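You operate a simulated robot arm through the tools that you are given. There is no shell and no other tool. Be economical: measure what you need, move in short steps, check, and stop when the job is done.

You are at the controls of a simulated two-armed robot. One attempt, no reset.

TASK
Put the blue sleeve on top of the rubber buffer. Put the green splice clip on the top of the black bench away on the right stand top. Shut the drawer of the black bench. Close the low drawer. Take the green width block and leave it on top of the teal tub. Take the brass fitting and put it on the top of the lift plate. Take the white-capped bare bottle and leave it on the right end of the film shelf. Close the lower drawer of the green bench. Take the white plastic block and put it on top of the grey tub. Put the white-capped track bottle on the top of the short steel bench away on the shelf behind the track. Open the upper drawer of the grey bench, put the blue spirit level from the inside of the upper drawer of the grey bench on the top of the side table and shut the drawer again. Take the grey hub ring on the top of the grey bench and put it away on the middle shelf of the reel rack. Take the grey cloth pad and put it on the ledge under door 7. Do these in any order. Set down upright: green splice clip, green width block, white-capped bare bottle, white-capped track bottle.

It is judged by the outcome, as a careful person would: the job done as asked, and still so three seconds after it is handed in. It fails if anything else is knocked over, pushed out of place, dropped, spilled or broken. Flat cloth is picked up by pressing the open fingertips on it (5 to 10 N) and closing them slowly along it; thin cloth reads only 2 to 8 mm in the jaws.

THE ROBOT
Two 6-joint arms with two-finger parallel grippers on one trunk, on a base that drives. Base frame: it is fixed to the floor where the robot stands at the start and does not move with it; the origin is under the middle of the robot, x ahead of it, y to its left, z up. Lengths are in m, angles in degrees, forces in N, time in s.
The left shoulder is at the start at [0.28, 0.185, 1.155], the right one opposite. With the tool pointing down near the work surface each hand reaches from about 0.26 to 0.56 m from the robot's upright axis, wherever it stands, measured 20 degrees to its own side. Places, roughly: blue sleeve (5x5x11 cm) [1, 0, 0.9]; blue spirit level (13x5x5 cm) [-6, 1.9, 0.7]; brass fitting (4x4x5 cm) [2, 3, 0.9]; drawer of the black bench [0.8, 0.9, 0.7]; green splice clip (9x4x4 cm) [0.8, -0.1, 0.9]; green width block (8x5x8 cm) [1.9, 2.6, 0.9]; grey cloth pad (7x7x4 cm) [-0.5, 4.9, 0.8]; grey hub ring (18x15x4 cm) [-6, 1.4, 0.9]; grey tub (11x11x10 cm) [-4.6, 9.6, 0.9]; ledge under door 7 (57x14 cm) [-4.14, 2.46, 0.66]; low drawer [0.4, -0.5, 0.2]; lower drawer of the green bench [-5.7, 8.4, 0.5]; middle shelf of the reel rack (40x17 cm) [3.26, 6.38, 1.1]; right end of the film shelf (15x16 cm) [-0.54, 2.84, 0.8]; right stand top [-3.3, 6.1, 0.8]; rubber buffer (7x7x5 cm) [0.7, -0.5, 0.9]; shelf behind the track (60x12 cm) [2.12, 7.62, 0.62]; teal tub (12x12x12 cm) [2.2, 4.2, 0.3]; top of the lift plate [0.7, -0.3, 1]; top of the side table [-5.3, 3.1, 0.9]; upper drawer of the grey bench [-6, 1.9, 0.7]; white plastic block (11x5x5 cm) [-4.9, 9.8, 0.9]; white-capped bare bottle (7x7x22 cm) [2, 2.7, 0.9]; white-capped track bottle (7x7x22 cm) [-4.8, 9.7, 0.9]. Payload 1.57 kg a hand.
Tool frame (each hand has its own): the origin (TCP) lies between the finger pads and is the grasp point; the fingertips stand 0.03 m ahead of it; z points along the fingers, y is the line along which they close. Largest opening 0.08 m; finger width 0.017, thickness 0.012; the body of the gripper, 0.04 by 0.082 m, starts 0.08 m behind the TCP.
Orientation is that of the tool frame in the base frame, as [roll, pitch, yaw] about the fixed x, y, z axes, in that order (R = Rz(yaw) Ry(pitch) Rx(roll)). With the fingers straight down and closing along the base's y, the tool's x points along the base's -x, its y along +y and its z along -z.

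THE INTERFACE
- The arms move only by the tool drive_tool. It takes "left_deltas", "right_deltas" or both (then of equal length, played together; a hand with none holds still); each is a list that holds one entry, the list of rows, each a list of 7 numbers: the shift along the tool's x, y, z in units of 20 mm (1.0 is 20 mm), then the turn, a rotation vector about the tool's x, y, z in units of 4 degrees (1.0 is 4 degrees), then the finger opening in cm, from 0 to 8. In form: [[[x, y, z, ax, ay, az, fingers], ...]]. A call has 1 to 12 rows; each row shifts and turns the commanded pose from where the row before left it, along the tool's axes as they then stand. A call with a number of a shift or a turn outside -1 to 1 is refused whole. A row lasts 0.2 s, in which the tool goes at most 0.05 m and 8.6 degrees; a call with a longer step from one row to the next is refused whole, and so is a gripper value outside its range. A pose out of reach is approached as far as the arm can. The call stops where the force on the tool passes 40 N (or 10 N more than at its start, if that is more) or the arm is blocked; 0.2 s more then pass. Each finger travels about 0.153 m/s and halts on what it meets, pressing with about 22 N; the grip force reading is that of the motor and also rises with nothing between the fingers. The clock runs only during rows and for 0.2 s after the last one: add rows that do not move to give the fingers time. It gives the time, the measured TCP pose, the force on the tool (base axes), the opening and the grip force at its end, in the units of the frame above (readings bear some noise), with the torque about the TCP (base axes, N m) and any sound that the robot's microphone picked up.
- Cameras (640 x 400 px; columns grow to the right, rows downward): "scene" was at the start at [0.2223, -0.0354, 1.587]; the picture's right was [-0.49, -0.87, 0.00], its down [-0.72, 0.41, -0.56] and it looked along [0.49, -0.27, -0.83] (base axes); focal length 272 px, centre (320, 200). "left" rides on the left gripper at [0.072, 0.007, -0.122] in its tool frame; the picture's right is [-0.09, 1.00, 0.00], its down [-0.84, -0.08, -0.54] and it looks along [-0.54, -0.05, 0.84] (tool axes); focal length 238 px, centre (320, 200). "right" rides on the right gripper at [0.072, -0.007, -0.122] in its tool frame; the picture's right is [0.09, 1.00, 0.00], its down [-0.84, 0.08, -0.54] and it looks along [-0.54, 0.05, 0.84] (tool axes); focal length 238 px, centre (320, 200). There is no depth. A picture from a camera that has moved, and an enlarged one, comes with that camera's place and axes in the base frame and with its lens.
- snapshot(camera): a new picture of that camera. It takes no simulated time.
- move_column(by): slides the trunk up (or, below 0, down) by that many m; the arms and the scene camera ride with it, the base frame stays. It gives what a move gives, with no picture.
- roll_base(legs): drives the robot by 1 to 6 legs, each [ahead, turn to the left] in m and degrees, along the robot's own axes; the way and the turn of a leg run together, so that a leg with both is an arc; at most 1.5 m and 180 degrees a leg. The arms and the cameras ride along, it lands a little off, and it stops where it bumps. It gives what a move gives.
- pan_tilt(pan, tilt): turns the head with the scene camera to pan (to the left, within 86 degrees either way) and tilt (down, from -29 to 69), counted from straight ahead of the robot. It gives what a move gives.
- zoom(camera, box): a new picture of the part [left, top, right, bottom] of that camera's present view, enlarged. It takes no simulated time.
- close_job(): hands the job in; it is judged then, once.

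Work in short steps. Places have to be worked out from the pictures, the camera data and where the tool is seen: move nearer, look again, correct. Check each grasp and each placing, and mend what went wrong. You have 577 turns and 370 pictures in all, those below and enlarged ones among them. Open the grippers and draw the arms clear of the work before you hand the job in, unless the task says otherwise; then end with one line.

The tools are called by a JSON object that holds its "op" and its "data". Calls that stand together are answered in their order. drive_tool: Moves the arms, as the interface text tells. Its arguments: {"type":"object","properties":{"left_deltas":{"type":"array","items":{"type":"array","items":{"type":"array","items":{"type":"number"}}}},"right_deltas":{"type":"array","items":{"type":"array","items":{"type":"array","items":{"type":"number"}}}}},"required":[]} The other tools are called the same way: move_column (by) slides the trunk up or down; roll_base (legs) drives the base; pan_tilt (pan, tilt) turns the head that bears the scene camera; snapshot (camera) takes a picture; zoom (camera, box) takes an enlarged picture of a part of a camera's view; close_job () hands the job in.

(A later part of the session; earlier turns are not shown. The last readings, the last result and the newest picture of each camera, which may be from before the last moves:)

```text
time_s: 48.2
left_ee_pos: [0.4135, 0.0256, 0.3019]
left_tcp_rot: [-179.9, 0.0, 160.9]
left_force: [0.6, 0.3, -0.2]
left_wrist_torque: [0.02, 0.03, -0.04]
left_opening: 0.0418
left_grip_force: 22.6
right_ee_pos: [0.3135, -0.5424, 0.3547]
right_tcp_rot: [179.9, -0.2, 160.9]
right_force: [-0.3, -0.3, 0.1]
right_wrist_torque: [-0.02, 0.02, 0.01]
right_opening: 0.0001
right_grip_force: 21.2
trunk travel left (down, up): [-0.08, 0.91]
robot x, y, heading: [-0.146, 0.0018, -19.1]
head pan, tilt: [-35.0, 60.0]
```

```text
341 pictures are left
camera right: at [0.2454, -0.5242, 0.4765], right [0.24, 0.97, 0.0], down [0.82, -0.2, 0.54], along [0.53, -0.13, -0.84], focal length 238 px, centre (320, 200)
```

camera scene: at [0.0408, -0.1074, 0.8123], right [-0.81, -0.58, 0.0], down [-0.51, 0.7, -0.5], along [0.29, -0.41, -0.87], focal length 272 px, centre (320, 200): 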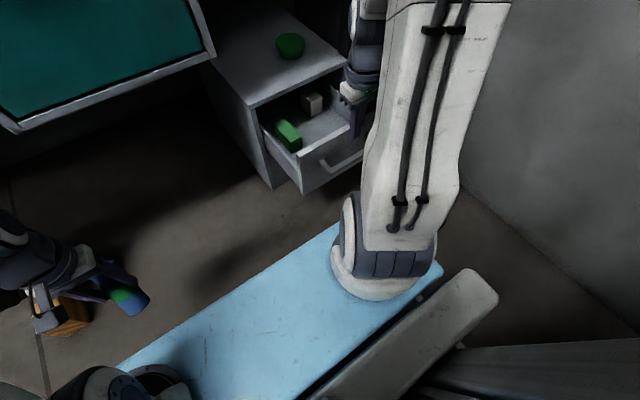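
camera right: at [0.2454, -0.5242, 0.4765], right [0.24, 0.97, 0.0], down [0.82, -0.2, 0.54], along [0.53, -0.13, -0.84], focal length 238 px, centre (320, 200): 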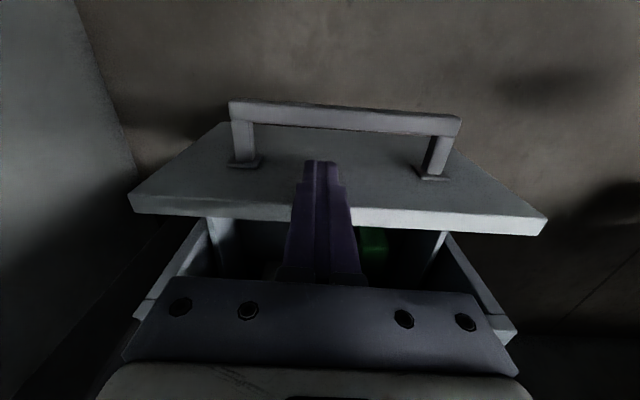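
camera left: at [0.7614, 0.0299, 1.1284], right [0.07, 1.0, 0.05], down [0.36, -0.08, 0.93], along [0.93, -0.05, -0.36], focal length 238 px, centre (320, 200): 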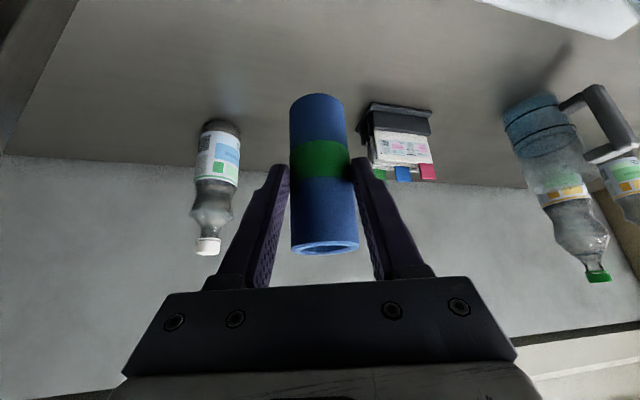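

The drawer is moving with the hand, so I'll keep pushing.

{"op": "drive_tool", "data": {"right_deltas": [[[-0.5, 0, 0, 0, 0, 0, 0], [-0.5, 0, 0, 0, 0, 0, 0], [-0.5, 0, 0, 0, 0, 0, 0], [-0.5, 0, 0, 0, 0, 0, 0], [-0.5, 0, 0, 0, 0, 0, 0], [-0.5, 0, 0, 0, 0, 0, 0], [-0.5, 0, 0, 0, 0, 0, 0], [-0.5, 0, 0, 0, 0, 0, 0], [-0.5, 0, 0, 0, 0, 0, 0], [-0.5, 0, 0, 0, 0, 0, 0]]]}}

{"op": "snapshot", "data": {"camera": "right"}}

{"op": "snapshot", "data": {"camera": "scene"}}

```text
time_s: 50.4
left_ee_pos: [0.4121, 0.0249, 0.3045]
left_tcp_rot: [-179.9, 0.0, 160.8]
left_force: [0.2, -0.6, -1.2]
left_wrist_torque: [-0.01, 0.0, 0.05]
left_opening: 0.042
left_grip_force: 22.6
right_ee_pos: [0.4049, -0.574, 0.3536]
right_tcp_rot: [179.7, -0.5, 160.9]
right_force: [-20.9, 9.0, 9.1]
right_wrist_torque: [-0.08, -0.58, 0.32]
right_opening: 0.0004
right_grip_force: 20.9
trunk travel left (down, up): [-0.08, 0.91]
robot x, y, heading: [-0.1541, -0.0007, -19.3]
head pan, tilt: [-35.0, 60.0]
```

```text
340 pictures are left
camera right: at [0.3373, -0.5577, 0.4758], right [0.24, 0.97, 0.0], down [0.82, -0.2, 0.53], along [0.52, -0.12, -0.85], focal length 238 px, centre (320, 200)
```

right: 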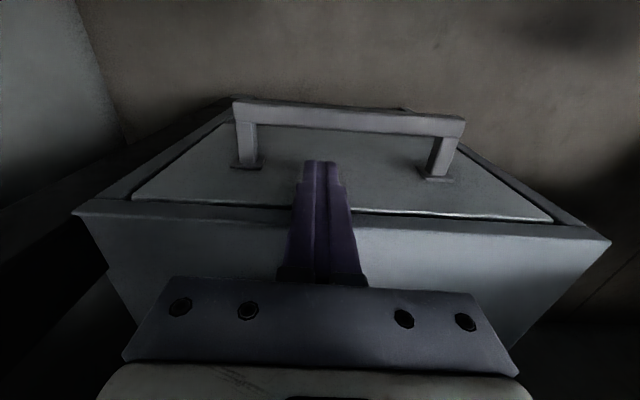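

```text
339 pictures are left
camera scene: at [0.0402, -0.1072, 0.8127], right [-0.81, -0.58, 0.0], down [-0.51, 0.7, -0.5], along [0.29, -0.41, -0.87], focal length 272 px, centre (320, 200)
```

scene: 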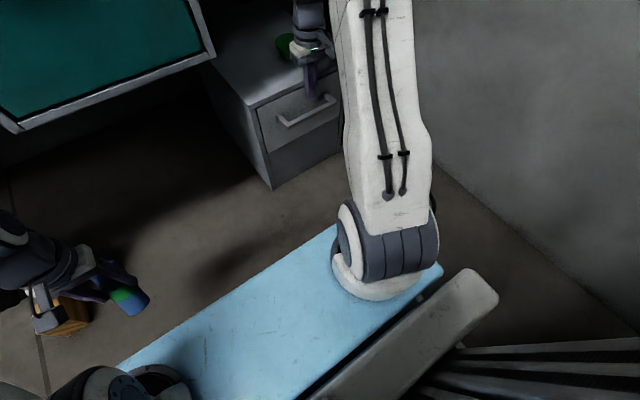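

The low drawer is shut. I'll pull the right hand back from under the bench edge and then raise the trunk.

{"op": "drive_tool", "data": {"right_deltas": [[[1, 0, 0, 0, 0, 0, 0], [1, 0, 0, 0, 0, 0, 0], [1, 0, 0, 0, 0, 0, 0], [1, 0, 0, 0, 0, 0, 0], [1, 0, 0, 0, 0, 0, 0], [1, 0, 0, 0, 0, 0, 0], [1, 0, 0, 0, 0, 0, 0], [1, 0, 0, 0, 0, 0, 0], [1, 0, 0, 0, 0, 0, 0], [0, 0, 0, 0, 0, 0, 0]]]}}

{"op": "move_column", "data": {"by": 0.4}}

{"op": "move_column", "data": {"by": 0.27}}

{"op": "snapshot", "data": {"camera": "right"}}

```text
time_s: 52.6
left_ee_pos: [0.4136, 0.0245, 0.3037]
left_tcp_rot: [180.0, -0.1, 160.9]
left_force: [0.7, -0.7, -0.9]
left_wrist_torque: [0.0, 0.05, -0.01]
left_opening: 0.0418
left_grip_force: 21.8
right_ee_pos: [0.2385, -0.5154, 0.355]
right_tcp_rot: [179.9, -0.1, 160.8]
right_force: [0.3, 0.3, -0.2]
right_wrist_torque: [0.02, -0.01, 0.02]
right_opening: 0.0
right_grip_force: 21.1
trunk travel left (down, up): [-0.08, 0.91]
robot x, y, heading: [-0.1506, 0.0012, -19.3]
head pan, tilt: [-35.0, 60.0]
```

```text
time_s: 56.4
left_ee_pos: [0.4126, 0.0252, 0.7033]
left_tcp_rot: [-179.9, 0.0, 160.9]
left_force: [-0.5, -0.5, -1.3]
left_wrist_torque: [0.03, 0.01, 0.02]
left_opening: 0.0419
left_grip_force: 22.5
right_ee_pos: [0.2389, -0.5144, 0.7539]
right_tcp_rot: [179.9, -0.2, 161.0]
right_force: [0.7, -0.5, -0.7]
right_wrist_torque: [-0.03, -0.01, 0.04]
right_opening: 0.0
right_grip_force: 21.8
trunk travel left (down, up): [-0.48, 0.51]
robot x, y, heading: [-0.1486, 0.0018, -19.5]
head pan, tilt: [-35.0, 60.0]
```

```text
time_s: 59.2
left_ee_pos: [0.4137, 0.0246, 0.9738]
left_tcp_rot: [179.9, -0.1, 160.9]
left_force: [0.6, 0.3, -0.7]
left_wrist_torque: [-0.01, 0.02, -0.01]
left_opening: 0.0416
left_grip_force: 22.7
right_ee_pos: [0.2383, -0.5152, 1.0238]
right_tcp_rot: [180.0, -0.1, 160.9]
right_force: [-0.7, 0.8, -0.2]
right_wrist_torque: [-0.01, 0.02, 0.02]
right_opening: 0.0
right_grip_force: 21.1
trunk travel left (down, up): [-0.75, 0.24]
robot x, y, heading: [-0.1514, 0.0015, -19.1]
head pan, tilt: [-35.0, 60.0]
```

```text
338 pictures are left
camera right: at [0.1701, -0.4976, 1.1464], right [0.24, 0.97, 0.0], down [0.82, -0.2, 0.54], along [0.53, -0.13, -0.84], focal length 238 px, centre (320, 200)
```

right: 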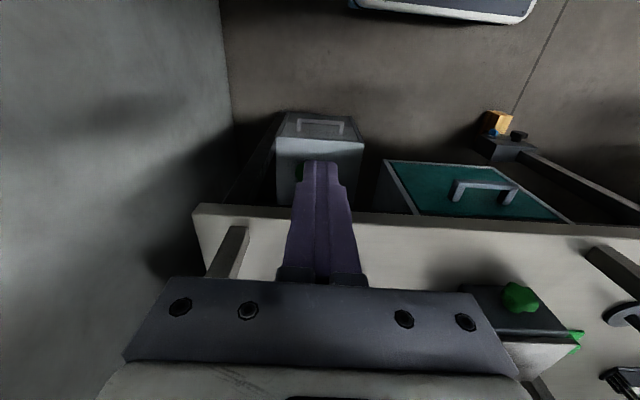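

The low drawer stays shut. I put the buffer at about (0.745, -0.516). I'll tuck the right hand, turn to face the buffer and drive in 0.17 m.

{"op": "drive_tool", "data": {"right_deltas": [[[1, 0, -1, 0, 0, 0, 0], [1, 0, -1, 0, 0, 0, 0], [1, 0, -1, 0, 0, 0, 0], [1, 0, -1, 0, 0, 0, 0], [0, 0, -1, 0, 0, 0, 0]]]}}

{"op": "roll_base", "data": {"legs": [[0, -11.3], [0.17, 0]]}}

{"op": "pan_tilt", "data": {"pan": 0, "tilt": 40}}

{"op": "snapshot", "data": {"camera": "scene"}}

{"op": "snapshot", "data": {"camera": "left"}}

```text
time_s: 60.4
left_ee_pos: [0.4129, 0.026, 0.974]
left_tcp_rot: [179.9, -0.1, 161.0]
left_force: [0.7, 0.0, -1.3]
left_wrist_torque: [-0.01, 0.02, -0.05]
left_opening: 0.042
left_grip_force: 21.8
right_ee_pos: [0.1631, -0.4901, 1.1261]
right_tcp_rot: [179.8, -0.2, 160.9]
right_force: [0.4, -0.2, 0.3]
right_wrist_torque: [0.01, 0.0, -0.03]
right_opening: 0.0
right_grip_force: 21.6
trunk travel left (down, up): [-0.75, 0.24]
robot x, y, heading: [-0.1497, 0.0011, -19.2]
head pan, tilt: [-35.0, 60.0]
```

```text
time_s: 62.6
left_ee_pos: [0.5527, -0.1743, 0.9732]
left_tcp_rot: [180.0, 0.0, 149.4]
left_force: [-0.5, -0.2, -2.6]
left_wrist_torque: [0.0, 0.0, 0.01]
left_opening: 0.0416
left_grip_force: 22.1
right_ee_pos: [0.2048, -0.6286, 1.1249]
right_tcp_rot: [179.9, -0.1, 149.3]
right_force: [-0.7, -0.3, 1.3]
right_wrist_torque: [-0.02, 0.01, 0.0]
right_opening: 0.0002
right_grip_force: 21.2
trunk travel left (down, up): [-0.75, 0.24]
robot x, y, heading: [-0.0024, -0.0885, -30.7]
head pan, tilt: [-35.0, 60.0]
```

```text
time_s: 63.6
left_ee_pos: [0.5533, -0.1743, 0.9723]
left_tcp_rot: [-180.0, -0.1, 149.4]
left_force: [0.4, 0.0, -1.5]
left_wrist_torque: [-0.02, -0.01, 0.0]
left_opening: 0.0418
left_grip_force: 22.5
right_ee_pos: [0.2077, -0.6298, 1.1251]
right_tcp_rot: [179.8, -0.1, 149.4]
right_force: [-0.3, -0.5, 0.9]
right_wrist_torque: [0.0, 0.01, 0.0]
right_opening: 0.0
right_grip_force: 21.0
trunk travel left (down, up): [-0.75, 0.24]
robot x, y, heading: [0.0034, -0.0893, -30.8]
head pan, tilt: [0.0, 40.0]
```

```text
337 pictures are left
camera scene: at [0.2082, -0.2134, 1.509], right [-0.51, -0.86, 0.0], down [-0.55, 0.33, -0.77], along [0.66, -0.39, -0.64], focal length 272 px, centre (320, 200)
```

scene: 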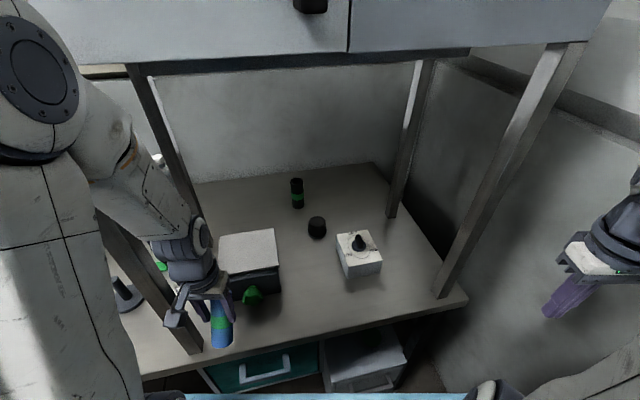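

```text
336 pictures are left
camera left: at [0.4939, -0.1337, 1.0974], right [0.59, 0.81, 0.0], down [0.68, -0.49, 0.54], along [0.44, -0.32, -0.84], focal length 238 px, centre (320, 200)
```

left: 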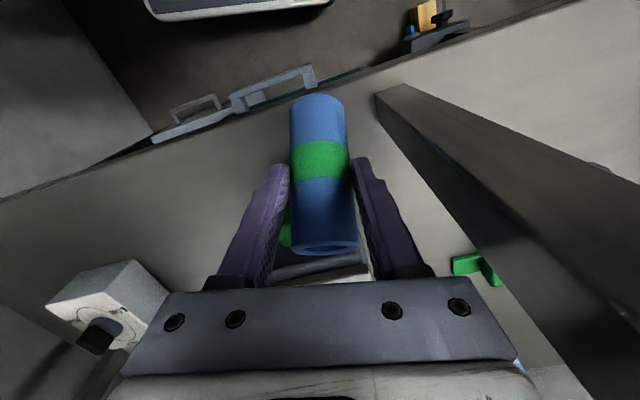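

The hand is inside the opening, but it's close to the left post. I'll move it right, away from the post, while raising it, and then tilt the sleeve upright.

{"op": "drive_tool", "data": {"left_deltas": [[[0, -1, -0.6, 0, 0, 0, 0], [0, -1, -0.6, 0, 0, 0, 0], [0, -1, -0.6, 0, 0, 0, 0], [0, -1, -0.6, 0, 0, 0, 0], [0, -1, -0.6, 0, 0, 0, 0], [0, -1, -0.6, 0, 0, 0, 0], [0, -1, -0.6, 0, 0, 0, 0], [0, -1, -0.6, 0, 0, 0, 0]]]}}

{"op": "drive_tool", "data": {"left_deltas": [[[0, 0, 0, 0, -1, 0, 0], [0, 0, 0, 0, -1, 0, 0], [0, 0, 0, 0, -1, 0, 0], [0, 0, 0, 0, -1, 0, 0], [0, 0, 0, 0, -1, 0, 0], [0, 0, 0, 0, -1, 0, 0], [0, 0, 0, 0, -1, 0, 0], [0, 0, 0, 0, -1, 0, 0], [0, 0, 0, 0, -1, 0, 0], [0, 0, 0, 0, 0, 0, 0]]]}}

{"op": "snapshot", "data": {"camera": "scene"}}

```text
time_s: 65.4
left_ee_pos: [0.4723, -0.3128, 1.0722]
left_tcp_rot: [-180.0, -0.1, 149.4]
left_force: [0.6, -0.4, -1.7]
left_wrist_torque: [-0.01, 0.04, 0.04]
left_opening: 0.042
left_grip_force: 21.8
right_ee_pos: [0.2059, -0.6298, 1.1247]
right_tcp_rot: [179.9, -0.1, 149.5]
right_force: [0.3, 0.1, -0.3]
right_wrist_torque: [0.0, -0.03, 0.01]
right_opening: 0.0001
right_grip_force: 21.0
trunk travel left (down, up): [-0.75, 0.24]
robot x, y, heading: [-0.0061, -0.0903, -30.5]
head pan, tilt: [0.0, 40.0]
```

```text
time_s: 67.6
left_ee_pos: [0.4819, -0.3544, 1.0926]
left_tcp_rot: [179.8, 36.0, 149.4]
left_force: [0.0, 0.1, 0.1]
left_wrist_torque: [0.03, 0.0, 0.03]
left_opening: 0.0417
left_grip_force: 21.5
left hand out of reach, approached as far as the arm can: row 6, 7, 8, 9
right_ee_pos: [0.206, -0.6307, 1.1255]
right_tcp_rot: [179.9, 0.0, 149.3]
right_force: [-0.4, 1.0, -0.4]
right_wrist_torque: [-0.02, 0.01, 0.02]
right_opening: 0.0001
right_grip_force: 21.5
trunk travel left (down, up): [-0.75, 0.24]
robot x, y, heading: [-0.0036, -0.0891, -30.8]
head pan, tilt: [0.0, 40.0]
```

```text
335 pictures are left
camera scene: at [0.2082, -0.2134, 1.5091], right [-0.51, -0.86, 0.0], down [-0.55, 0.33, -0.77], along [0.66, -0.39, -0.64], focal length 272 px, centre (320, 200)
```

scene: 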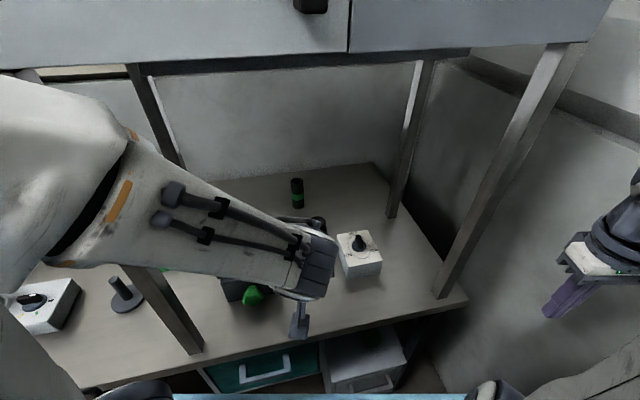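

The shelf underside is near z 1.43 and the elbow is close to that height. I'll lower the trunk 8 cm for clearance, then send the hand forward while raising it to keep the sleeve clear of the knob box.

{"op": "move_column", "data": {"by": -0.08}}

{"op": "drive_tool", "data": {"left_deltas": [[[-1, 0.3, 0.1, 0, 0, 0, 0], [-1, 0.3, 0.1, 0, 0, 0, 0], [-1, 0.3, 0.1, 0, 0, 0, 0], [-0.9, 0, 0.4, 0, 0, 0, 0], [-0.9, 0, 0.4, 0, 0, 0, 0], [-0.9, 0, 0.4, 0, 0, 0, 0]]]}}

{"op": "snapshot", "data": {"camera": "left"}}

{"op": "snapshot", "data": {"camera": "scene"}}

```text
time_s: 68.8
left_ee_pos: [0.4809, -0.3539, 1.0117]
left_tcp_rot: [179.8, 35.8, 149.4]
left_force: [-0.4, 1.0, -2.0]
left_wrist_torque: [-0.02, 0.04, 0.04]
left_opening: 0.0417
left_grip_force: 21.5
right_ee_pos: [0.2064, -0.6301, 1.0442]
right_tcp_rot: [179.9, -0.1, 149.4]
right_force: [0.1, 0.9, -0.1]
right_wrist_torque: [-0.02, -0.01, 0.02]
right_opening: 0.0
right_grip_force: 21.7
trunk travel left (down, up): [-0.67, 0.32]
robot x, y, heading: [-0.0001, -0.0883, -30.7]
head pan, tilt: [0.0, 40.0]
```

```text
time_s: 70.2
left_ee_pos: [0.5841, -0.3938, 1.0551]
left_tcp_rot: [179.9, 35.8, 149.3]
left_force: [0.3, -0.4, 0.0]
left_wrist_torque: [0.02, 0.04, 0.0]
left_opening: 0.042
left_grip_force: 22.3
right_ee_pos: [0.2065, -0.6313, 1.044]
right_tcp_rot: [179.9, -0.1, 149.5]
right_force: [0.3, 1.0, 0.2]
right_wrist_torque: [0.03, -0.01, 0.01]
right_opening: 0.0
right_grip_force: 21.5
trunk travel left (down, up): [-0.67, 0.32]
robot x, y, heading: [-0.0025, -0.0866, -30.9]
head pan, tilt: [0.0, 40.0]
```

```text
334 pictures are left
camera left: at [0.4747, -0.3222, 1.1139], right [0.57, 0.82, 0.06], down [0.27, -0.25, 0.93], along [0.77, -0.52, -0.37], focal length 238 px, centre (320, 200)
```

left: 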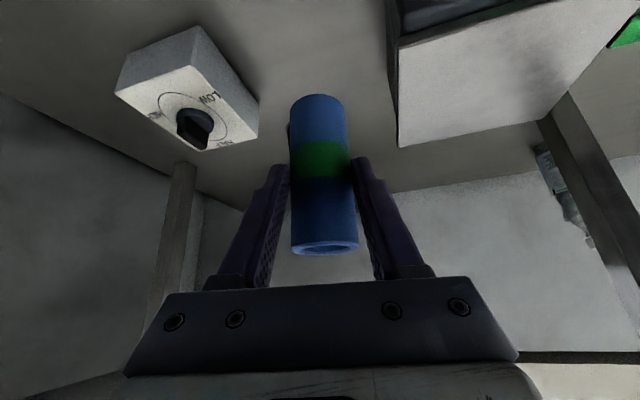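

```text
333 pictures are left
camera scene: at [0.2081, -0.2133, 1.4291], right [-0.51, -0.86, 0.0], down [-0.55, 0.33, -0.77], along [0.66, -0.39, -0.64], focal length 272 px, centre (320, 200)
```

scene: 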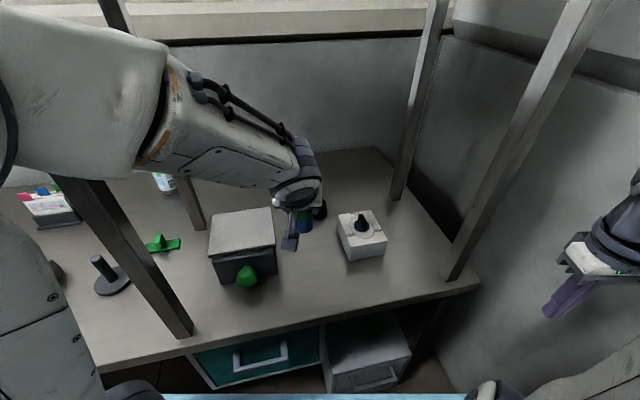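

The path looks clear. I'll move 0.18 m ahead and 2 cm right to be above the buffer, holding the height, and then look.

{"op": "drive_tool", "data": {"left_deltas": [[[-0.82, -0.13, 0.59, 0, 0, 0, 0], [-0.82, -0.13, 0.59, 0, 0, 0, 0], [-0.82, -0.13, 0.59, 0, 0, 0, 0], [-0.82, -0.13, 0.59, 0, 0, 0, 0], [-0.82, -0.13, 0.59, 0, 0, 0, 0], [-0.82, -0.13, 0.59, 0, 0, 0, 0], [-0.82, -0.13, 0.59, 0, 0, 0, 0], [-0.82, -0.13, 0.59, 0, 0, 0, 0], [0, 0, 0, 0, 0, 0, 0]]]}}

{"op": "snapshot", "data": {"camera": "left"}}

{"op": "zoom", "data": {"camera": "scene", "box": [200, 120, 420, 300]}}

```text
time_s: 72.2
left_ee_pos: [0.7146, -0.4927, 1.0553]
left_tcp_rot: [179.9, 35.9, 149.4]
left_force: [0.1, 0.7, -0.3]
left_wrist_torque: [0.01, 0.03, -0.01]
left_opening: 0.0416
left_grip_force: 22.3
right_ee_pos: [0.2064, -0.6295, 1.0447]
right_tcp_rot: [179.9, -0.2, 149.3]
right_force: [0.0, -0.4, -0.2]
right_wrist_torque: [0.0, 0.02, 0.01]
right_opening: 0.0
right_grip_force: 21.0
trunk travel left (down, up): [-0.67, 0.32]
robot x, y, heading: [-0.0035, -0.0853, -31.0]
head pan, tilt: [0.0, 40.0]
```

```text
332 pictures are left
camera left: at [0.6054, -0.423, 1.1142], right [0.57, 0.82, 0.05], down [0.27, -0.25, 0.93], along [0.77, -0.52, -0.37], focal length 238 px, centre (320, 200)
```

left: 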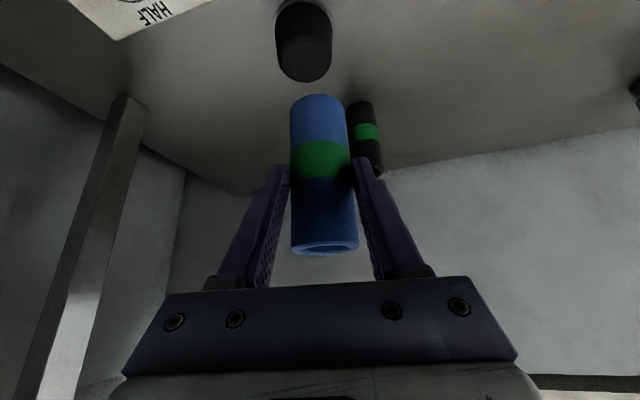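

```text
2.22 times, centred on (310, 210) of scene
camera zoom: at [0.2083, -0.2135, 1.429], right [-0.51, -0.86, 0.0], down [-0.55, 0.33, -0.77], along [0.66, -0.39, -0.64], focal length 606 px, centre (342, 178)
```

zoom: 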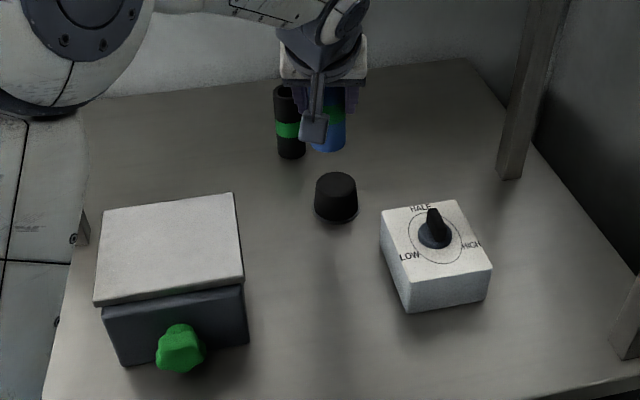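

The buffer's top centre is at (0.737,-0.518,0.906) in both views, and the sleeve bottom is about 2.3 cm short of it and 1 cm to the left. I'll correct that and go down to just above the buffer.

{"op": "drive_tool", "data": {"left_deltas": [[[-0.45, -0.21, 0.33, 0, 0, 0, 0], [-0.45, -0.21, 0.33, 0, 0, 0, 0], [0.5, 0, 0.7, 0, 0, 0, 0], [0.5, 0, 0.7, 0, 0, 0, 0], [0.5, 0, 0.7, 0, 0, 0, 0], [0.3, 0, 0.4, 0, 0, 0, 0], [0, 0, 0, 0, 0, 0, 0]]]}}

{"op": "snapshot", "data": {"camera": "left"}}

{"op": "zoom", "data": {"camera": "scene", "box": [240, 120, 400, 250]}}

```text
time_s: 73.8
left_ee_pos: [0.7292, -0.5119, 0.9931]
left_tcp_rot: [179.9, 35.8, 149.2]
left_force: [-0.4, 0.5, -1.1]
left_wrist_torque: [0.0, 0.01, 0.04]
left_opening: 0.0417
left_grip_force: 21.9
right_ee_pos: [0.2061, -0.6297, 1.0443]
right_tcp_rot: [179.9, -0.1, 149.5]
right_force: [0.6, -0.7, 0.1]
right_wrist_torque: [0.01, 0.01, 0.0]
right_opening: 0.0
right_grip_force: 21.1
trunk travel left (down, up): [-0.67, 0.32]
robot x, y, heading: [-0.0035, -0.0864, -30.5]
head pan, tilt: [0.0, 40.0]
```

```text
330 pictures are left
camera left: at [0.6189, -0.4409, 1.0522], right [0.57, 0.82, 0.06], down [0.27, -0.25, 0.93], along [0.77, -0.52, -0.37], focal length 238 px, centre (320, 200)
```

left: 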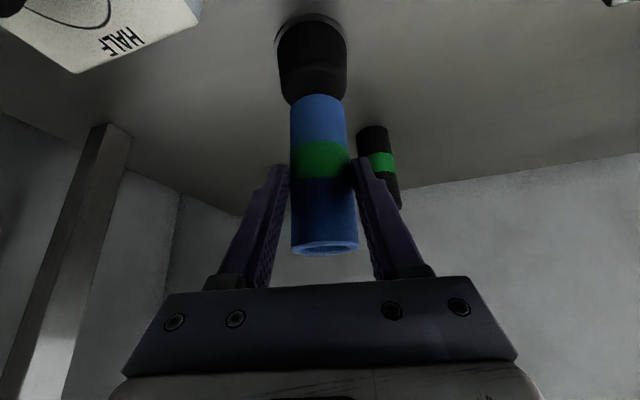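

```text
3.08 times, centred on (320, 185) of scene
camera zoom: at [0.2083, -0.2134, 1.4291], right [-0.51, -0.86, 0.0], down [-0.55, 0.33, -0.77], along [0.66, -0.39, -0.64], focal length 838 px, centre (320, 246)
```

zoom: 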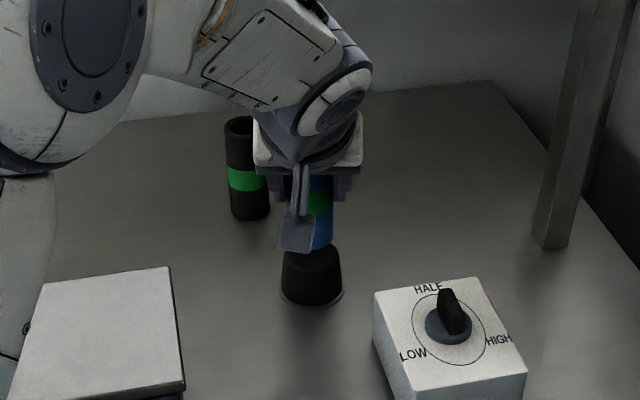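

Alignment looks good, with about 1 cm left. I'll lower in small steps until I feel contact.

{"op": "drive_tool", "data": {"left_deltas": [[[0.12, 0, 0.16, 0, 0, 0, 0], [0.12, 0, 0.16, 0, 0, 0, 0], [0.09, 0, 0.12, 0, 0, 0, 0], [0, 0, 0, 0, 0, 0, 0]]]}}

```text
time_s: 74.8
left_ee_pos: [0.7283, -0.5105, 0.9817]
left_tcp_rot: [179.9, 35.8, 149.4]
left_force: [0.4, -0.3, -1.1]
left_wrist_torque: [0.02, -0.04, -0.02]
left_opening: 0.0419
left_grip_force: 21.7
right_ee_pos: [0.2063, -0.6296, 1.0453]
right_tcp_rot: [179.9, 0.0, 149.5]
right_force: [-0.7, 0.0, -0.8]
right_wrist_torque: [0.01, -0.04, -0.01]
right_opening: 0.0001
right_grip_force: 21.6
trunk travel left (down, up): [-0.67, 0.32]
robot x, y, heading: [-0.0035, -0.088, -30.7]
head pan, tilt: [0.0, 40.0]
```

{"op": "drive_tool", "data": {"left_deltas": [[[0.09, 0, 0.12, 0, 0, 0, 0], [0.09, 0, 0.12, 0, 0, 0, 0], [0, 0, 0, 0, 0, 0, 0]]]}}

{"op": "zoom", "data": {"camera": "left", "box": [240, 0, 400, 130]}}

```text
time_s: 75.5
left_ee_pos: [0.7285, -0.5122, 0.9768]
left_tcp_rot: [179.9, 35.8, 149.4]
left_force: [0.6, 0.2, -0.7]
left_wrist_torque: [0.04, 0.03, 0.0]
left_opening: 0.0418
left_grip_force: 22.3
right_ee_pos: [0.2067, -0.6298, 1.0449]
right_tcp_rot: [179.9, -0.2, 149.4]
right_force: [-0.5, 1.0, 0.1]
right_wrist_torque: [-0.01, 0.03, 0.0]
right_opening: 0.0001
right_grip_force: 21.6
trunk travel left (down, up): [-0.67, 0.32]
robot x, y, heading: [-0.002, -0.0859, -30.8]
head pan, tilt: [0.0, 40.0]
```

```text
3.08 times, centred on (320, 65) of left
camera zoom: at [0.6185, -0.441, 1.0359], right [0.57, 0.82, 0.06], down [0.27, -0.25, 0.93], along [0.78, -0.52, -0.37], focal length 733 px, centre (320, 615)
```

zoom: 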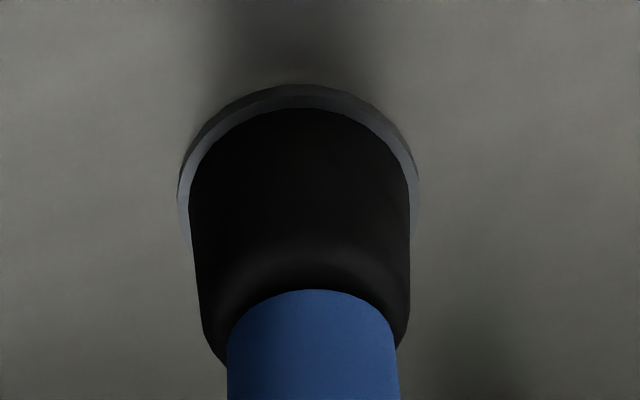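

{"op": "drive_tool", "data": {"left_deltas": [[[0.09, 0, 0.12, 0, 0, 0, 0], [0.09, 0, 0.12, 0, 0, 0, 0], [0.09, 0, 0.12, 0, 0, 0, 0], [0, 0, 0, 0, 0, 0, 0]]]}}

```text
time_s: 76.5
left_ee_pos: [0.7295, -0.5118, 0.9744]
left_tcp_rot: [-179.8, 36.4, 149.5]
left_force: [-5.2, 6.8, 32.4]
left_wrist_torque: [-0.19, -0.66, 0.07]
left_opening: 0.0423
left_grip_force: 22.1
right_ee_pos: [0.2051, -0.6303, 1.0463]
right_tcp_rot: [179.9, 0.0, 149.4]
right_force: [-0.7, -0.2, 0.3]
right_wrist_torque: [-0.03, 0.01, 0.0]
right_opening: 0.0003
right_grip_force: 21.6
trunk travel left (down, up): [-0.67, 0.32]
robot x, y, heading: [-0.0007, -0.0869, -31.0]
head pan, tilt: [0.0, 40.0]
```

Contact. I'll ease up slightly to take the load off and then open the fingers.

{"op": "drive_tool", "data": {"left_deltas": [[[-0.12, 0, -0.16, 0, 0, 0, 0], [-0.05, 0, -0.08, 0, 0, 0, 0], [0, 0, 0, 0, 0, 0, 1], [0, 0, 0, 0, 0, 0, 6], [0, 0, 0, 0, 0, 0, 8], [0, 0, 0, 0, 0, 0, 8], [0, 0, 0, 0, 0, 0, 8]]]}}

{"op": "snapshot", "data": {"camera": "left"}}

```text
time_s: 78.2
left_ee_pos: [0.729, -0.5117, 0.9733]
left_tcp_rot: [179.8, 35.7, 149.4]
left_force: [0.2, 0.0, -0.4]
left_wrist_torque: [0.01, 0.03, -0.01]
left_opening: 0.0799
left_grip_force: 0.1
right_ee_pos: [0.2064, -0.6297, 1.0454]
right_tcp_rot: [179.8, 0.0, 149.4]
right_force: [-0.2, 0.4, 0.0]
right_wrist_torque: [0.01, -0.03, 0.0]
right_opening: 0.0
right_grip_force: 21.4
trunk travel left (down, up): [-0.67, 0.32]
robot x, y, heading: [-0.0046, -0.0894, -30.6]
head pan, tilt: [0.0, 40.0]
```

```text
327 pictures are left
camera left: at [0.6191, -0.4412, 1.0327], right [0.57, 0.82, 0.06], down [0.27, -0.25, 0.93], along [0.78, -0.52, -0.37], focal length 238 px, centre (320, 200)
```

left: 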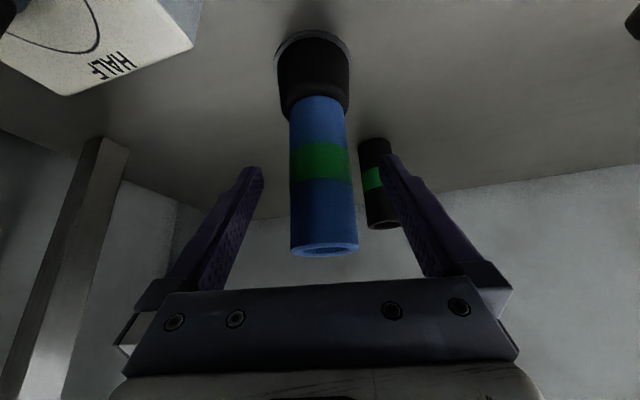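

The sleeve stands on the buffer. I'll back out along the tool axis and then horizontally.

{"op": "drive_tool", "data": {"left_deltas": [[[0, 0, -1, 0, 0, 0, 8], [0, 0, -1, 0, 0, 0, 8], [0, 0, -1, 0, 0, 0, 8], [0.3, 0, -1, 0, 0, 0, 8], [0.8, 0, -0.59, 0, 0, 0, 8], [0.8, 0, -0.59, 0, 0, 0, 8], [0.8, 0, -0.59, 0, 0, 0, 8], [0.8, 0, -0.59, 0, 0, 0, 8], [0.8, 0, -0.59, 0, 0, 0, 8], [0.8, 0, -0.59, 0, 0, 0, 8]]]}}

{"op": "snapshot", "data": {"camera": "scene"}}

```text
time_s: 80.3
left_ee_pos: [0.5814, -0.4241, 1.0381]
left_tcp_rot: [179.9, 35.8, 149.3]
left_force: [-0.6, -0.3, -0.3]
left_wrist_torque: [0.01, -0.04, 0.04]
left_opening: 0.0802
left_grip_force: 0.0
right_ee_pos: [0.2069, -0.6289, 1.0449]
right_tcp_rot: [179.9, 0.0, 149.4]
right_force: [-0.1, -0.2, 0.2]
right_wrist_torque: [0.01, 0.02, -0.03]
right_opening: 0.0001
right_grip_force: 21.5
trunk travel left (down, up): [-0.67, 0.32]
robot x, y, heading: [-0.0028, -0.0875, -30.7]
head pan, tilt: [0.0, 40.0]
```

```text
326 pictures are left
camera scene: at [0.2083, -0.2134, 1.4291], right [-0.51, -0.86, 0.0], down [-0.55, 0.33, -0.77], along [0.66, -0.39, -0.64], focal length 272 px, centre (320, 200)
```

scene: 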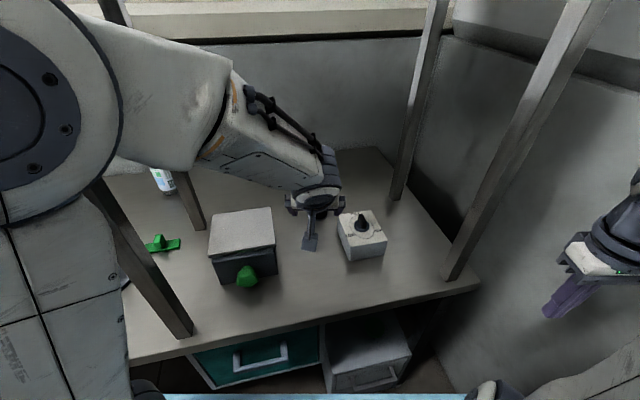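

Now I'll back off 0.1 m and bring the left hand upright and close in, clear of the bench.

{"op": "roll_base", "data": {"legs": [[-0.12, 0]]}}

{"op": "drive_tool", "data": {"left_deltas": [[[0.8, 0, -0.59, 0, 0, 0, 8], [0.8, 0, -0.59, 0, 0, 0, 8], [0.7, 0, -0.59, 0, 1, 0, 8], [0.5, 0, -0.4, 0, 1, 0, 8], [0.3, 0, -0.3, 0, 1, 0, 8], [0, 0, 0, 0, 1, 0, 8], [0, 0, 0, 0, 1, 0, 8], [0, 0, 0, 0, 1, 0, 8], [0, 0, 0, 0, 1, 0, 8], [0, 0, 0, 0, 1, 0, 8], [0, 0, 0, 0, 1, 0, 8]]]}}

{"op": "snapshot", "data": {"camera": "scene"}}

```text
time_s: 81.6
left_ee_pos: [0.4778, -0.3616, 1.038]
left_tcp_rot: [179.8, 35.8, 149.4]
left_force: [0.0, -0.1, -0.2]
left_wrist_torque: [0.02, 0.0, 0.0]
left_opening: 0.0799
left_grip_force: 0.1
right_ee_pos: [0.1024, -0.5673, 1.0449]
right_tcp_rot: [179.8, -0.1, 149.5]
right_force: [-0.4, 0.5, 0.3]
right_wrist_torque: [0.02, 0.01, 0.0]
right_opening: 0.0
right_grip_force: 21.5
trunk travel left (down, up): [-0.67, 0.32]
robot x, y, heading: [-0.1083, -0.0262, -30.6]
head pan, tilt: [0.0, 40.0]
```

```text
time_s: 84.0
left_ee_pos: [0.4097, -0.3211, 1.0425]
left_tcp_rot: [179.9, -0.3, 149.5]
left_force: [0.7, -0.3, -0.6]
left_wrist_torque: [-0.03, -0.01, 0.02]
left_opening: 0.08
left_grip_force: 0.0
right_ee_pos: [0.1033, -0.5666, 1.0455]
right_tcp_rot: [179.9, -0.2, 149.5]
right_force: [0.0, 0.4, -0.2]
right_wrist_torque: [0.03, 0.01, 0.01]
right_opening: 0.0001
right_grip_force: 21.3
trunk travel left (down, up): [-0.67, 0.32]
robot x, y, heading: [-0.1096, -0.0246, -30.4]
head pan, tilt: [0.0, 40.0]
```

```text
325 pictures are left
camera scene: at [0.1033, -0.1507, 1.4291], right [-0.51, -0.86, 0.0], down [-0.55, 0.33, -0.77], along [0.66, -0.39, -0.64], focal length 272 px, centre (320, 200)
```

scene: 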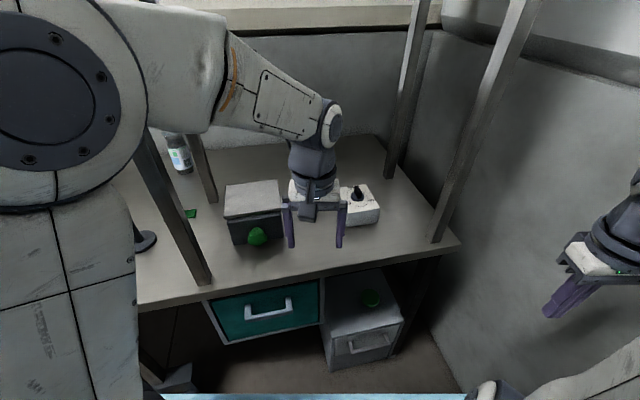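

{"op": "drive_tool", "data": {"left_deltas": [[[1, 0, 0, 0, 0, 0, 8], [1, 0, 0, 0, 0, 0, 8], [1, 0.5, 0, 0, 0, 0, 8], [1, 0.8, 0, 0, 0, 0, 8], [1, 1, 0, 0, 0, 0, 8], [0.5, 1, 0, 0, 0, 0, 8], [0, 1, 0, 0, 0, 0, 8], [0, 1, 0, 0, 0, 0, 8], [0, 1, 0, 0, 0, 0, 8], [0, 0, 0, 0, 0, 0, 8]]]}}

{"op": "snapshot", "data": {"camera": "scene"}}

```text
time_s: 86.2
left_ee_pos: [0.3794, -0.1574, 1.0444]
left_tcp_rot: [179.9, -0.1, 149.4]
left_force: [0.6, -0.9, 0.2]
left_wrist_torque: [0.03, -0.02, 0.0]
left_opening: 0.0802
left_grip_force: 0.0
right_ee_pos: [0.102, -0.5665, 1.045]
right_tcp_rot: [179.8, -0.1, 149.6]
right_force: [0.3, -0.2, 0.0]
right_wrist_torque: [0.0, -0.01, 0.0]
right_opening: 0.0
right_grip_force: 21.5
trunk travel left (down, up): [-0.67, 0.32]
robot x, y, heading: [-0.1098, -0.0257, -30.6]
head pan, tilt: [0.0, 40.0]
```

```text
324 pictures are left
camera scene: at [0.1034, -0.1507, 1.4291], right [-0.51, -0.86, 0.0], down [-0.55, 0.33, -0.77], along [0.66, -0.39, -0.64], focal length 272 px, centre (320, 200)
```

scene: 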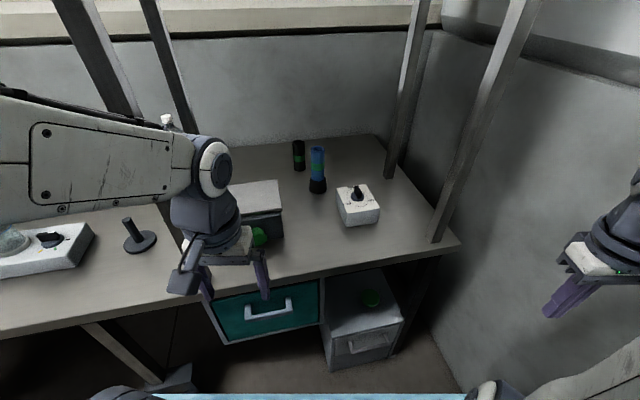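

The sleeve is upright on the buffer. Next I'll turn left to face along the aisle and look ahead.

{"op": "roll_base", "data": {"legs": [[0, 50], [0, 52]]}}

{"op": "pan_tilt", "data": {"pan": -20, "tilt": 40}}

{"op": "snapshot", "data": {"camera": "scene"}}

{"op": "pan_tilt", "data": {"pan": 60, "tilt": 40}}

{"op": "snapshot", "data": {"camera": "scene"}}

```text
time_s: 91.2
left_ee_pos: [-0.0764, 0.4796, 1.0423]
left_tcp_rot: [179.9, -0.2, -108.8]
left_force: [0.1, 0.1, -0.5]
left_wrist_torque: [0.02, -0.01, 0.01]
left_opening: 0.0799
left_grip_force: 0.0
right_ee_pos: [0.3798, 0.2902, 1.0446]
right_tcp_rot: [179.9, -0.1, -108.9]
right_force: [-0.6, -0.2, -0.4]
right_wrist_torque: [0.03, 0.04, 0.01]
right_opening: 0.0
right_grip_force: 21.0
trunk travel left (down, up): [-0.67, 0.32]
robot x, y, heading: [-0.1064, -0.0261, 71.2]
head pan, tilt: [0.0, 40.0]
```

```text
time_s: 92.0
left_ee_pos: [-0.0762, 0.4782, 1.0443]
left_tcp_rot: [179.9, -0.2, -108.7]
left_force: [-0.1, -0.4, 0.4]
left_wrist_torque: [0.0, 0.0, 0.0]
left_opening: 0.0799
left_grip_force: 0.1
right_ee_pos: [0.3806, 0.2918, 1.0446]
right_tcp_rot: [179.8, -0.1, -108.9]
right_force: [-0.3, -0.7, 0.3]
right_wrist_torque: [-0.01, 0.0, -0.02]
right_opening: 0.0
right_grip_force: 21.8
trunk travel left (down, up): [-0.67, 0.32]
robot x, y, heading: [-0.1056, -0.0245, 71.0]
head pan, tilt: [-20.0, 40.0]
```

```text
323 pictures are left
camera scene: at [-0.0024, 0.1919, 1.4291], right [0.78, -0.63, 0.0], down [-0.4, -0.5, -0.77], along [0.48, 0.6, -0.64], focal length 272 px, centre (320, 200)
```

scene: 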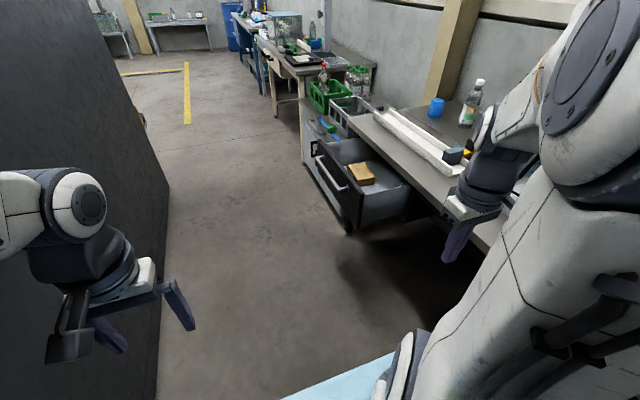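

```text
time_s: 93.5
left_ee_pos: [-0.0765, 0.4791, 1.0429]
left_tcp_rot: [179.9, -0.2, -108.8]
left_force: [-0.1, -0.1, 0.1]
left_wrist_torque: [0.0, 0.02, -0.01]
left_opening: 0.0801
left_grip_force: 0.0
right_ee_pos: [0.3805, 0.2889, 1.0453]
right_tcp_rot: [179.9, -0.2, -108.9]
right_force: [0.2, 0.0, -0.6]
right_wrist_torque: [0.0, 0.0, 0.03]
right_opening: 0.0002
right_grip_force: 21.8
trunk travel left (down, up): [-0.67, 0.32]
robot x, y, heading: [-0.1103, -0.026, 71.0]
head pan, tilt: [60.0, 40.0]
```

```text
322 pictures are left
camera scene: at [-0.1116, 0.1897, 1.4291], right [0.75, 0.66, 0.0], down [0.42, -0.48, -0.77], along [-0.5, 0.58, -0.64], focal length 272 px, centre (320, 200)
```

scene: 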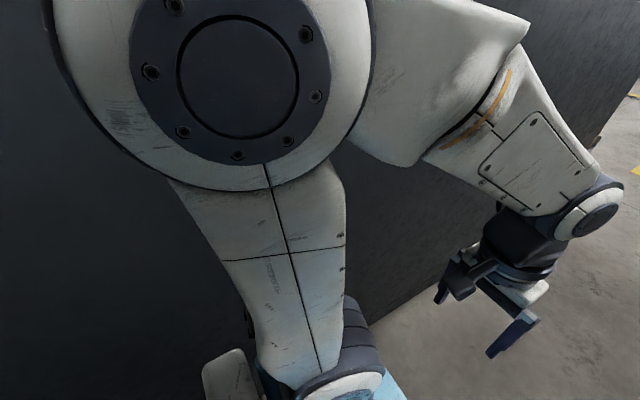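

The aisle is clear. I'll drive 0.75 m ahead, then turn right to face the bench near the open drawer.

{"op": "roll_base", "data": {"legs": [[0.75, 0], [0, -45], [0, -45]]}}

{"op": "pan_tilt", "data": {"pan": 25, "tilt": 55}}

{"op": "snapshot", "data": {"camera": "scene"}}

{"op": "snapshot", "data": {"camera": "left"}}

```text
time_s: 101.7
left_ee_pos: [0.6356, 0.6276, 1.0437]
left_tcp_rot: [179.9, -0.2, 159.7]
left_force: [0.2, -0.8, -0.1]
left_wrist_torque: [0.0, -0.02, -0.01]
left_opening: 0.0801
left_grip_force: 0.0
right_ee_pos: [0.4356, 0.1767, 1.0442]
right_tcp_rot: [180.0, -0.1, 159.7]
right_force: [0.4, 0.3, 0.8]
right_wrist_torque: [0.01, -0.01, 0.02]
right_opening: 0.0
right_grip_force: 22.0
trunk travel left (down, up): [-0.67, 0.32]
robot x, y, heading: [0.1323, 0.6686, -20.4]
head pan, tilt: [60.0, 40.0]
```

```text
time_s: 102.7
left_ee_pos: [0.6358, 0.6275, 1.0424]
left_tcp_rot: [179.9, -0.2, 159.7]
left_force: [-0.2, 0.1, 0.6]
left_wrist_torque: [0.02, -0.03, -0.04]
left_opening: 0.0796
left_grip_force: 0.0
right_ee_pos: [0.4345, 0.1761, 1.0449]
right_tcp_rot: [179.9, -0.1, 159.7]
right_force: [-0.1, 0.2, -0.4]
right_wrist_torque: [-0.02, 0.01, 0.02]
right_opening: 0.0
right_grip_force: 21.5
trunk travel left (down, up): [-0.67, 0.32]
robot x, y, heading: [0.1354, 0.6737, -20.6]
head pan, tilt: [25.0, 55.0]
```

```text
321 pictures are left
camera scene: at [0.3549, 0.6216, 1.4084], right [0.08, -1.0, 0.0], down [-0.82, -0.07, -0.57], along [0.57, 0.05, -0.82], focal length 272 px, centre (320, 200)
```

scene: 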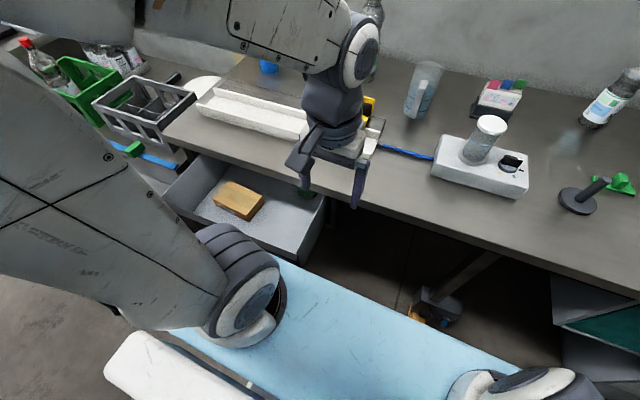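

```text
320 pictures are left
camera left: at [0.5694, 0.6576, 1.1679], right [0.43, 0.9, 0.0], down [0.76, -0.36, 0.54], along [0.49, -0.23, -0.84], focal length 238 px, centre (320, 200)
```

left: 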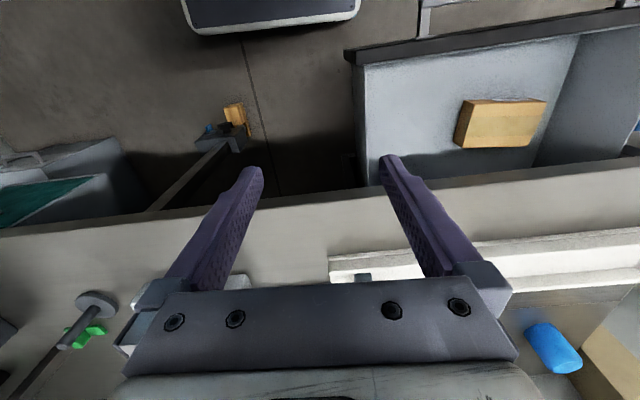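

The drawer's front panel is at n≈0.34, spanning l≈0.85 to 1.38, with the handle out to about 0.30. I'll back up 8 cm and bring the left hand to its centre, outside the handle.

{"op": "roll_base", "data": {"legs": [[-0.08, 1.5]]}}

{"op": "drive_tool", "data": {"left_deltas": [[[0.5, 1, 0, 0, 0, 0, 6], [0.5, 1, 0, 0, 0, 0, 4], [0.5, 1, 0, 0, 0, 0, 2], [0.5, 1, 0, 0, 0, 0, 0], [0.5, 1, 0, 0, 0, 0, 0], [0.5, 1, 0, 0, 0, 0, 0], [0.5, 1, 0, 0, 0, 0, 0], [0.5, 1, 0, 0, 0, 0, 0], [0.3, 1, 0, 0, 0, 0, 0], [0.3, 1, 0, 0, 0, 0, 0], [0, 1, 0, 0, 0, 0, 0], [0, 1, 0, 0, 0, 0, 0]]]}}

{"op": "snapshot", "data": {"camera": "left"}}

{"op": "snapshot", "data": {"camera": "scene"}}

```text
time_s: 103.8
left_ee_pos: [0.5619, 0.6683, 1.0444]
left_tcp_rot: [179.9, -0.3, 161.1]
left_force: [0.5, 0.5, -0.4]
left_wrist_torque: [0.04, 0.05, 0.01]
left_opening: 0.0798
left_grip_force: 0.1
right_ee_pos: [0.373, 0.21, 1.0439]
right_tcp_rot: [179.8, 0.0, 161.0]
right_force: [0.2, -1.0, 0.6]
right_wrist_torque: [0.01, -0.01, 0.04]
right_opening: 0.0
right_grip_force: 21.2
trunk travel left (down, up): [-0.67, 0.32]
robot x, y, heading: [0.056, 0.7, -19.1]
head pan, tilt: [25.0, 55.0]
```

```text
time_s: 106.4
left_ee_pos: [0.5767, 0.917, 1.0313]
left_tcp_rot: [179.8, -0.2, 161.1]
left_force: [-0.1, 0.8, 0.3]
left_wrist_torque: [0.0, 0.0, 0.02]
left_opening: 0.0
left_grip_force: 21.5
left hand out of reach, approached as far as the arm can: row 2, 3, 4, 5
right_ee_pos: [0.3713, 0.2092, 1.0457]
right_tcp_rot: [179.9, -0.1, 161.0]
right_force: [0.1, 0.6, -0.6]
right_wrist_torque: [0.02, 0.01, 0.0]
right_opening: 0.0
right_grip_force: 20.7
trunk travel left (down, up): [-0.67, 0.32]
robot x, y, heading: [0.0581, 0.6996, -18.8]
head pan, tilt: [25.0, 55.0]
```

```text
319 pictures are left
camera left: at [0.5103, 0.946, 1.1551], right [0.41, 0.91, 0.0], down [0.77, -0.35, 0.54], along [0.49, -0.22, -0.84], focal length 238 px, centre (320, 200)
```

left: 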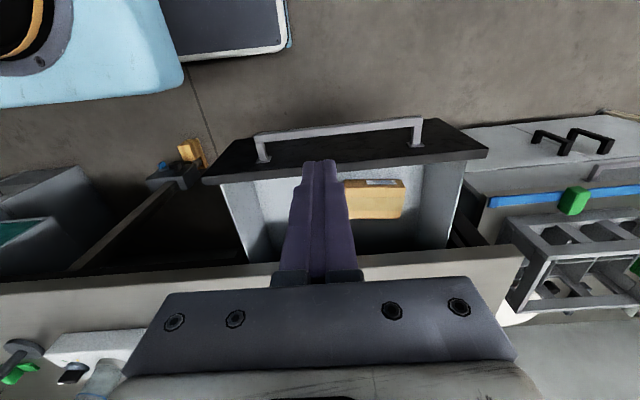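

```text
318 pictures are left
camera scene: at [0.2815, 0.6536, 1.4084], right [0.1, -0.99, 0.0], down [-0.81, -0.08, -0.57], along [0.57, 0.06, -0.82], focal length 272 px, centre (320, 200)
```

scene: 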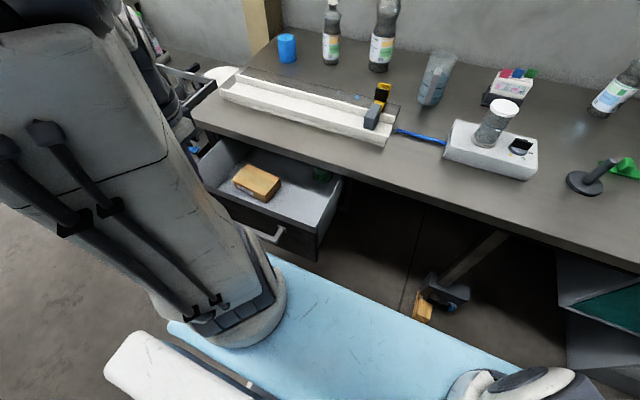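

The panel's top edge is at z≈0.803. I'll go down to TCP z≈0.79 in front of the handle.

{"op": "drive_tool", "data": {"left_deltas": [[[0, 0, 1, 0, 0, 0, 0], [0, 0, 1, 0, 0, 0, 0], [0, 0, 1, 0, 0, 0, 0], [0, 0, 1, 0, 0, 0, 0], [0, 0, 1, 0, 0, 0, 0], [0, 0, 1, 0, 0, 0, 0], [0, 0, 1, 0, 0, 0, 0], [0, 0, 1, 0, 0, 0, 0], [0, 0, 1, 0, 0, 0, 0], [0, 0, 1, 0, 0, 0, 0], [0, 0, 1, 0, 0, 0, 0], [0, 0, 0.9, 0, 0, 0, 0]]]}}

{"op": "snapshot", "data": {"camera": "left"}}

```text
time_s: 109.0
left_ee_pos: [0.5885, 0.9239, 0.7936]
left_tcp_rot: [180.0, -0.2, 161.0]
left_force: [0.2, -0.8, -0.5]
left_wrist_torque: [0.01, -0.01, 0.01]
left_opening: 0.0
left_grip_force: 21.9
left hand out of reach, approached as far as the arm can: row 6, 7, 9
right_ee_pos: [0.3725, 0.2102, 1.0442]
right_tcp_rot: [179.9, -0.1, 161.0]
right_force: [-0.4, 0.4, -0.5]
right_wrist_torque: [-0.01, -0.03, 0.0]
right_opening: 0.0
right_grip_force: 20.8
trunk travel left (down, up): [-0.67, 0.32]
robot x, y, heading: [0.0599, 0.7011, -19.1]
head pan, tilt: [25.0, 55.0]
```

```text
317 pictures are left
camera left: at [0.5207, 0.9521, 0.9183], right [0.41, 0.91, 0.0], down [0.77, -0.35, 0.54], along [0.49, -0.22, -0.84], focal length 238 px, centre (320, 200)
```

left: 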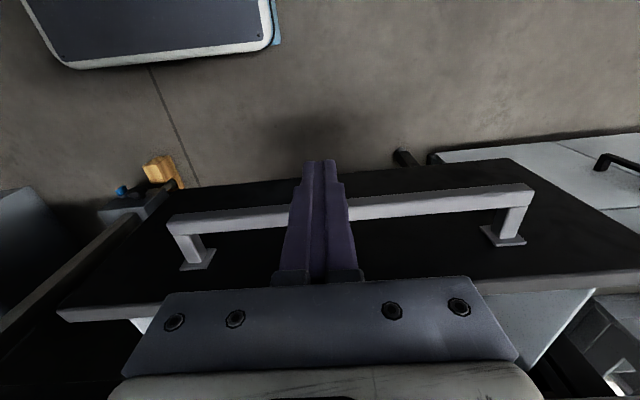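

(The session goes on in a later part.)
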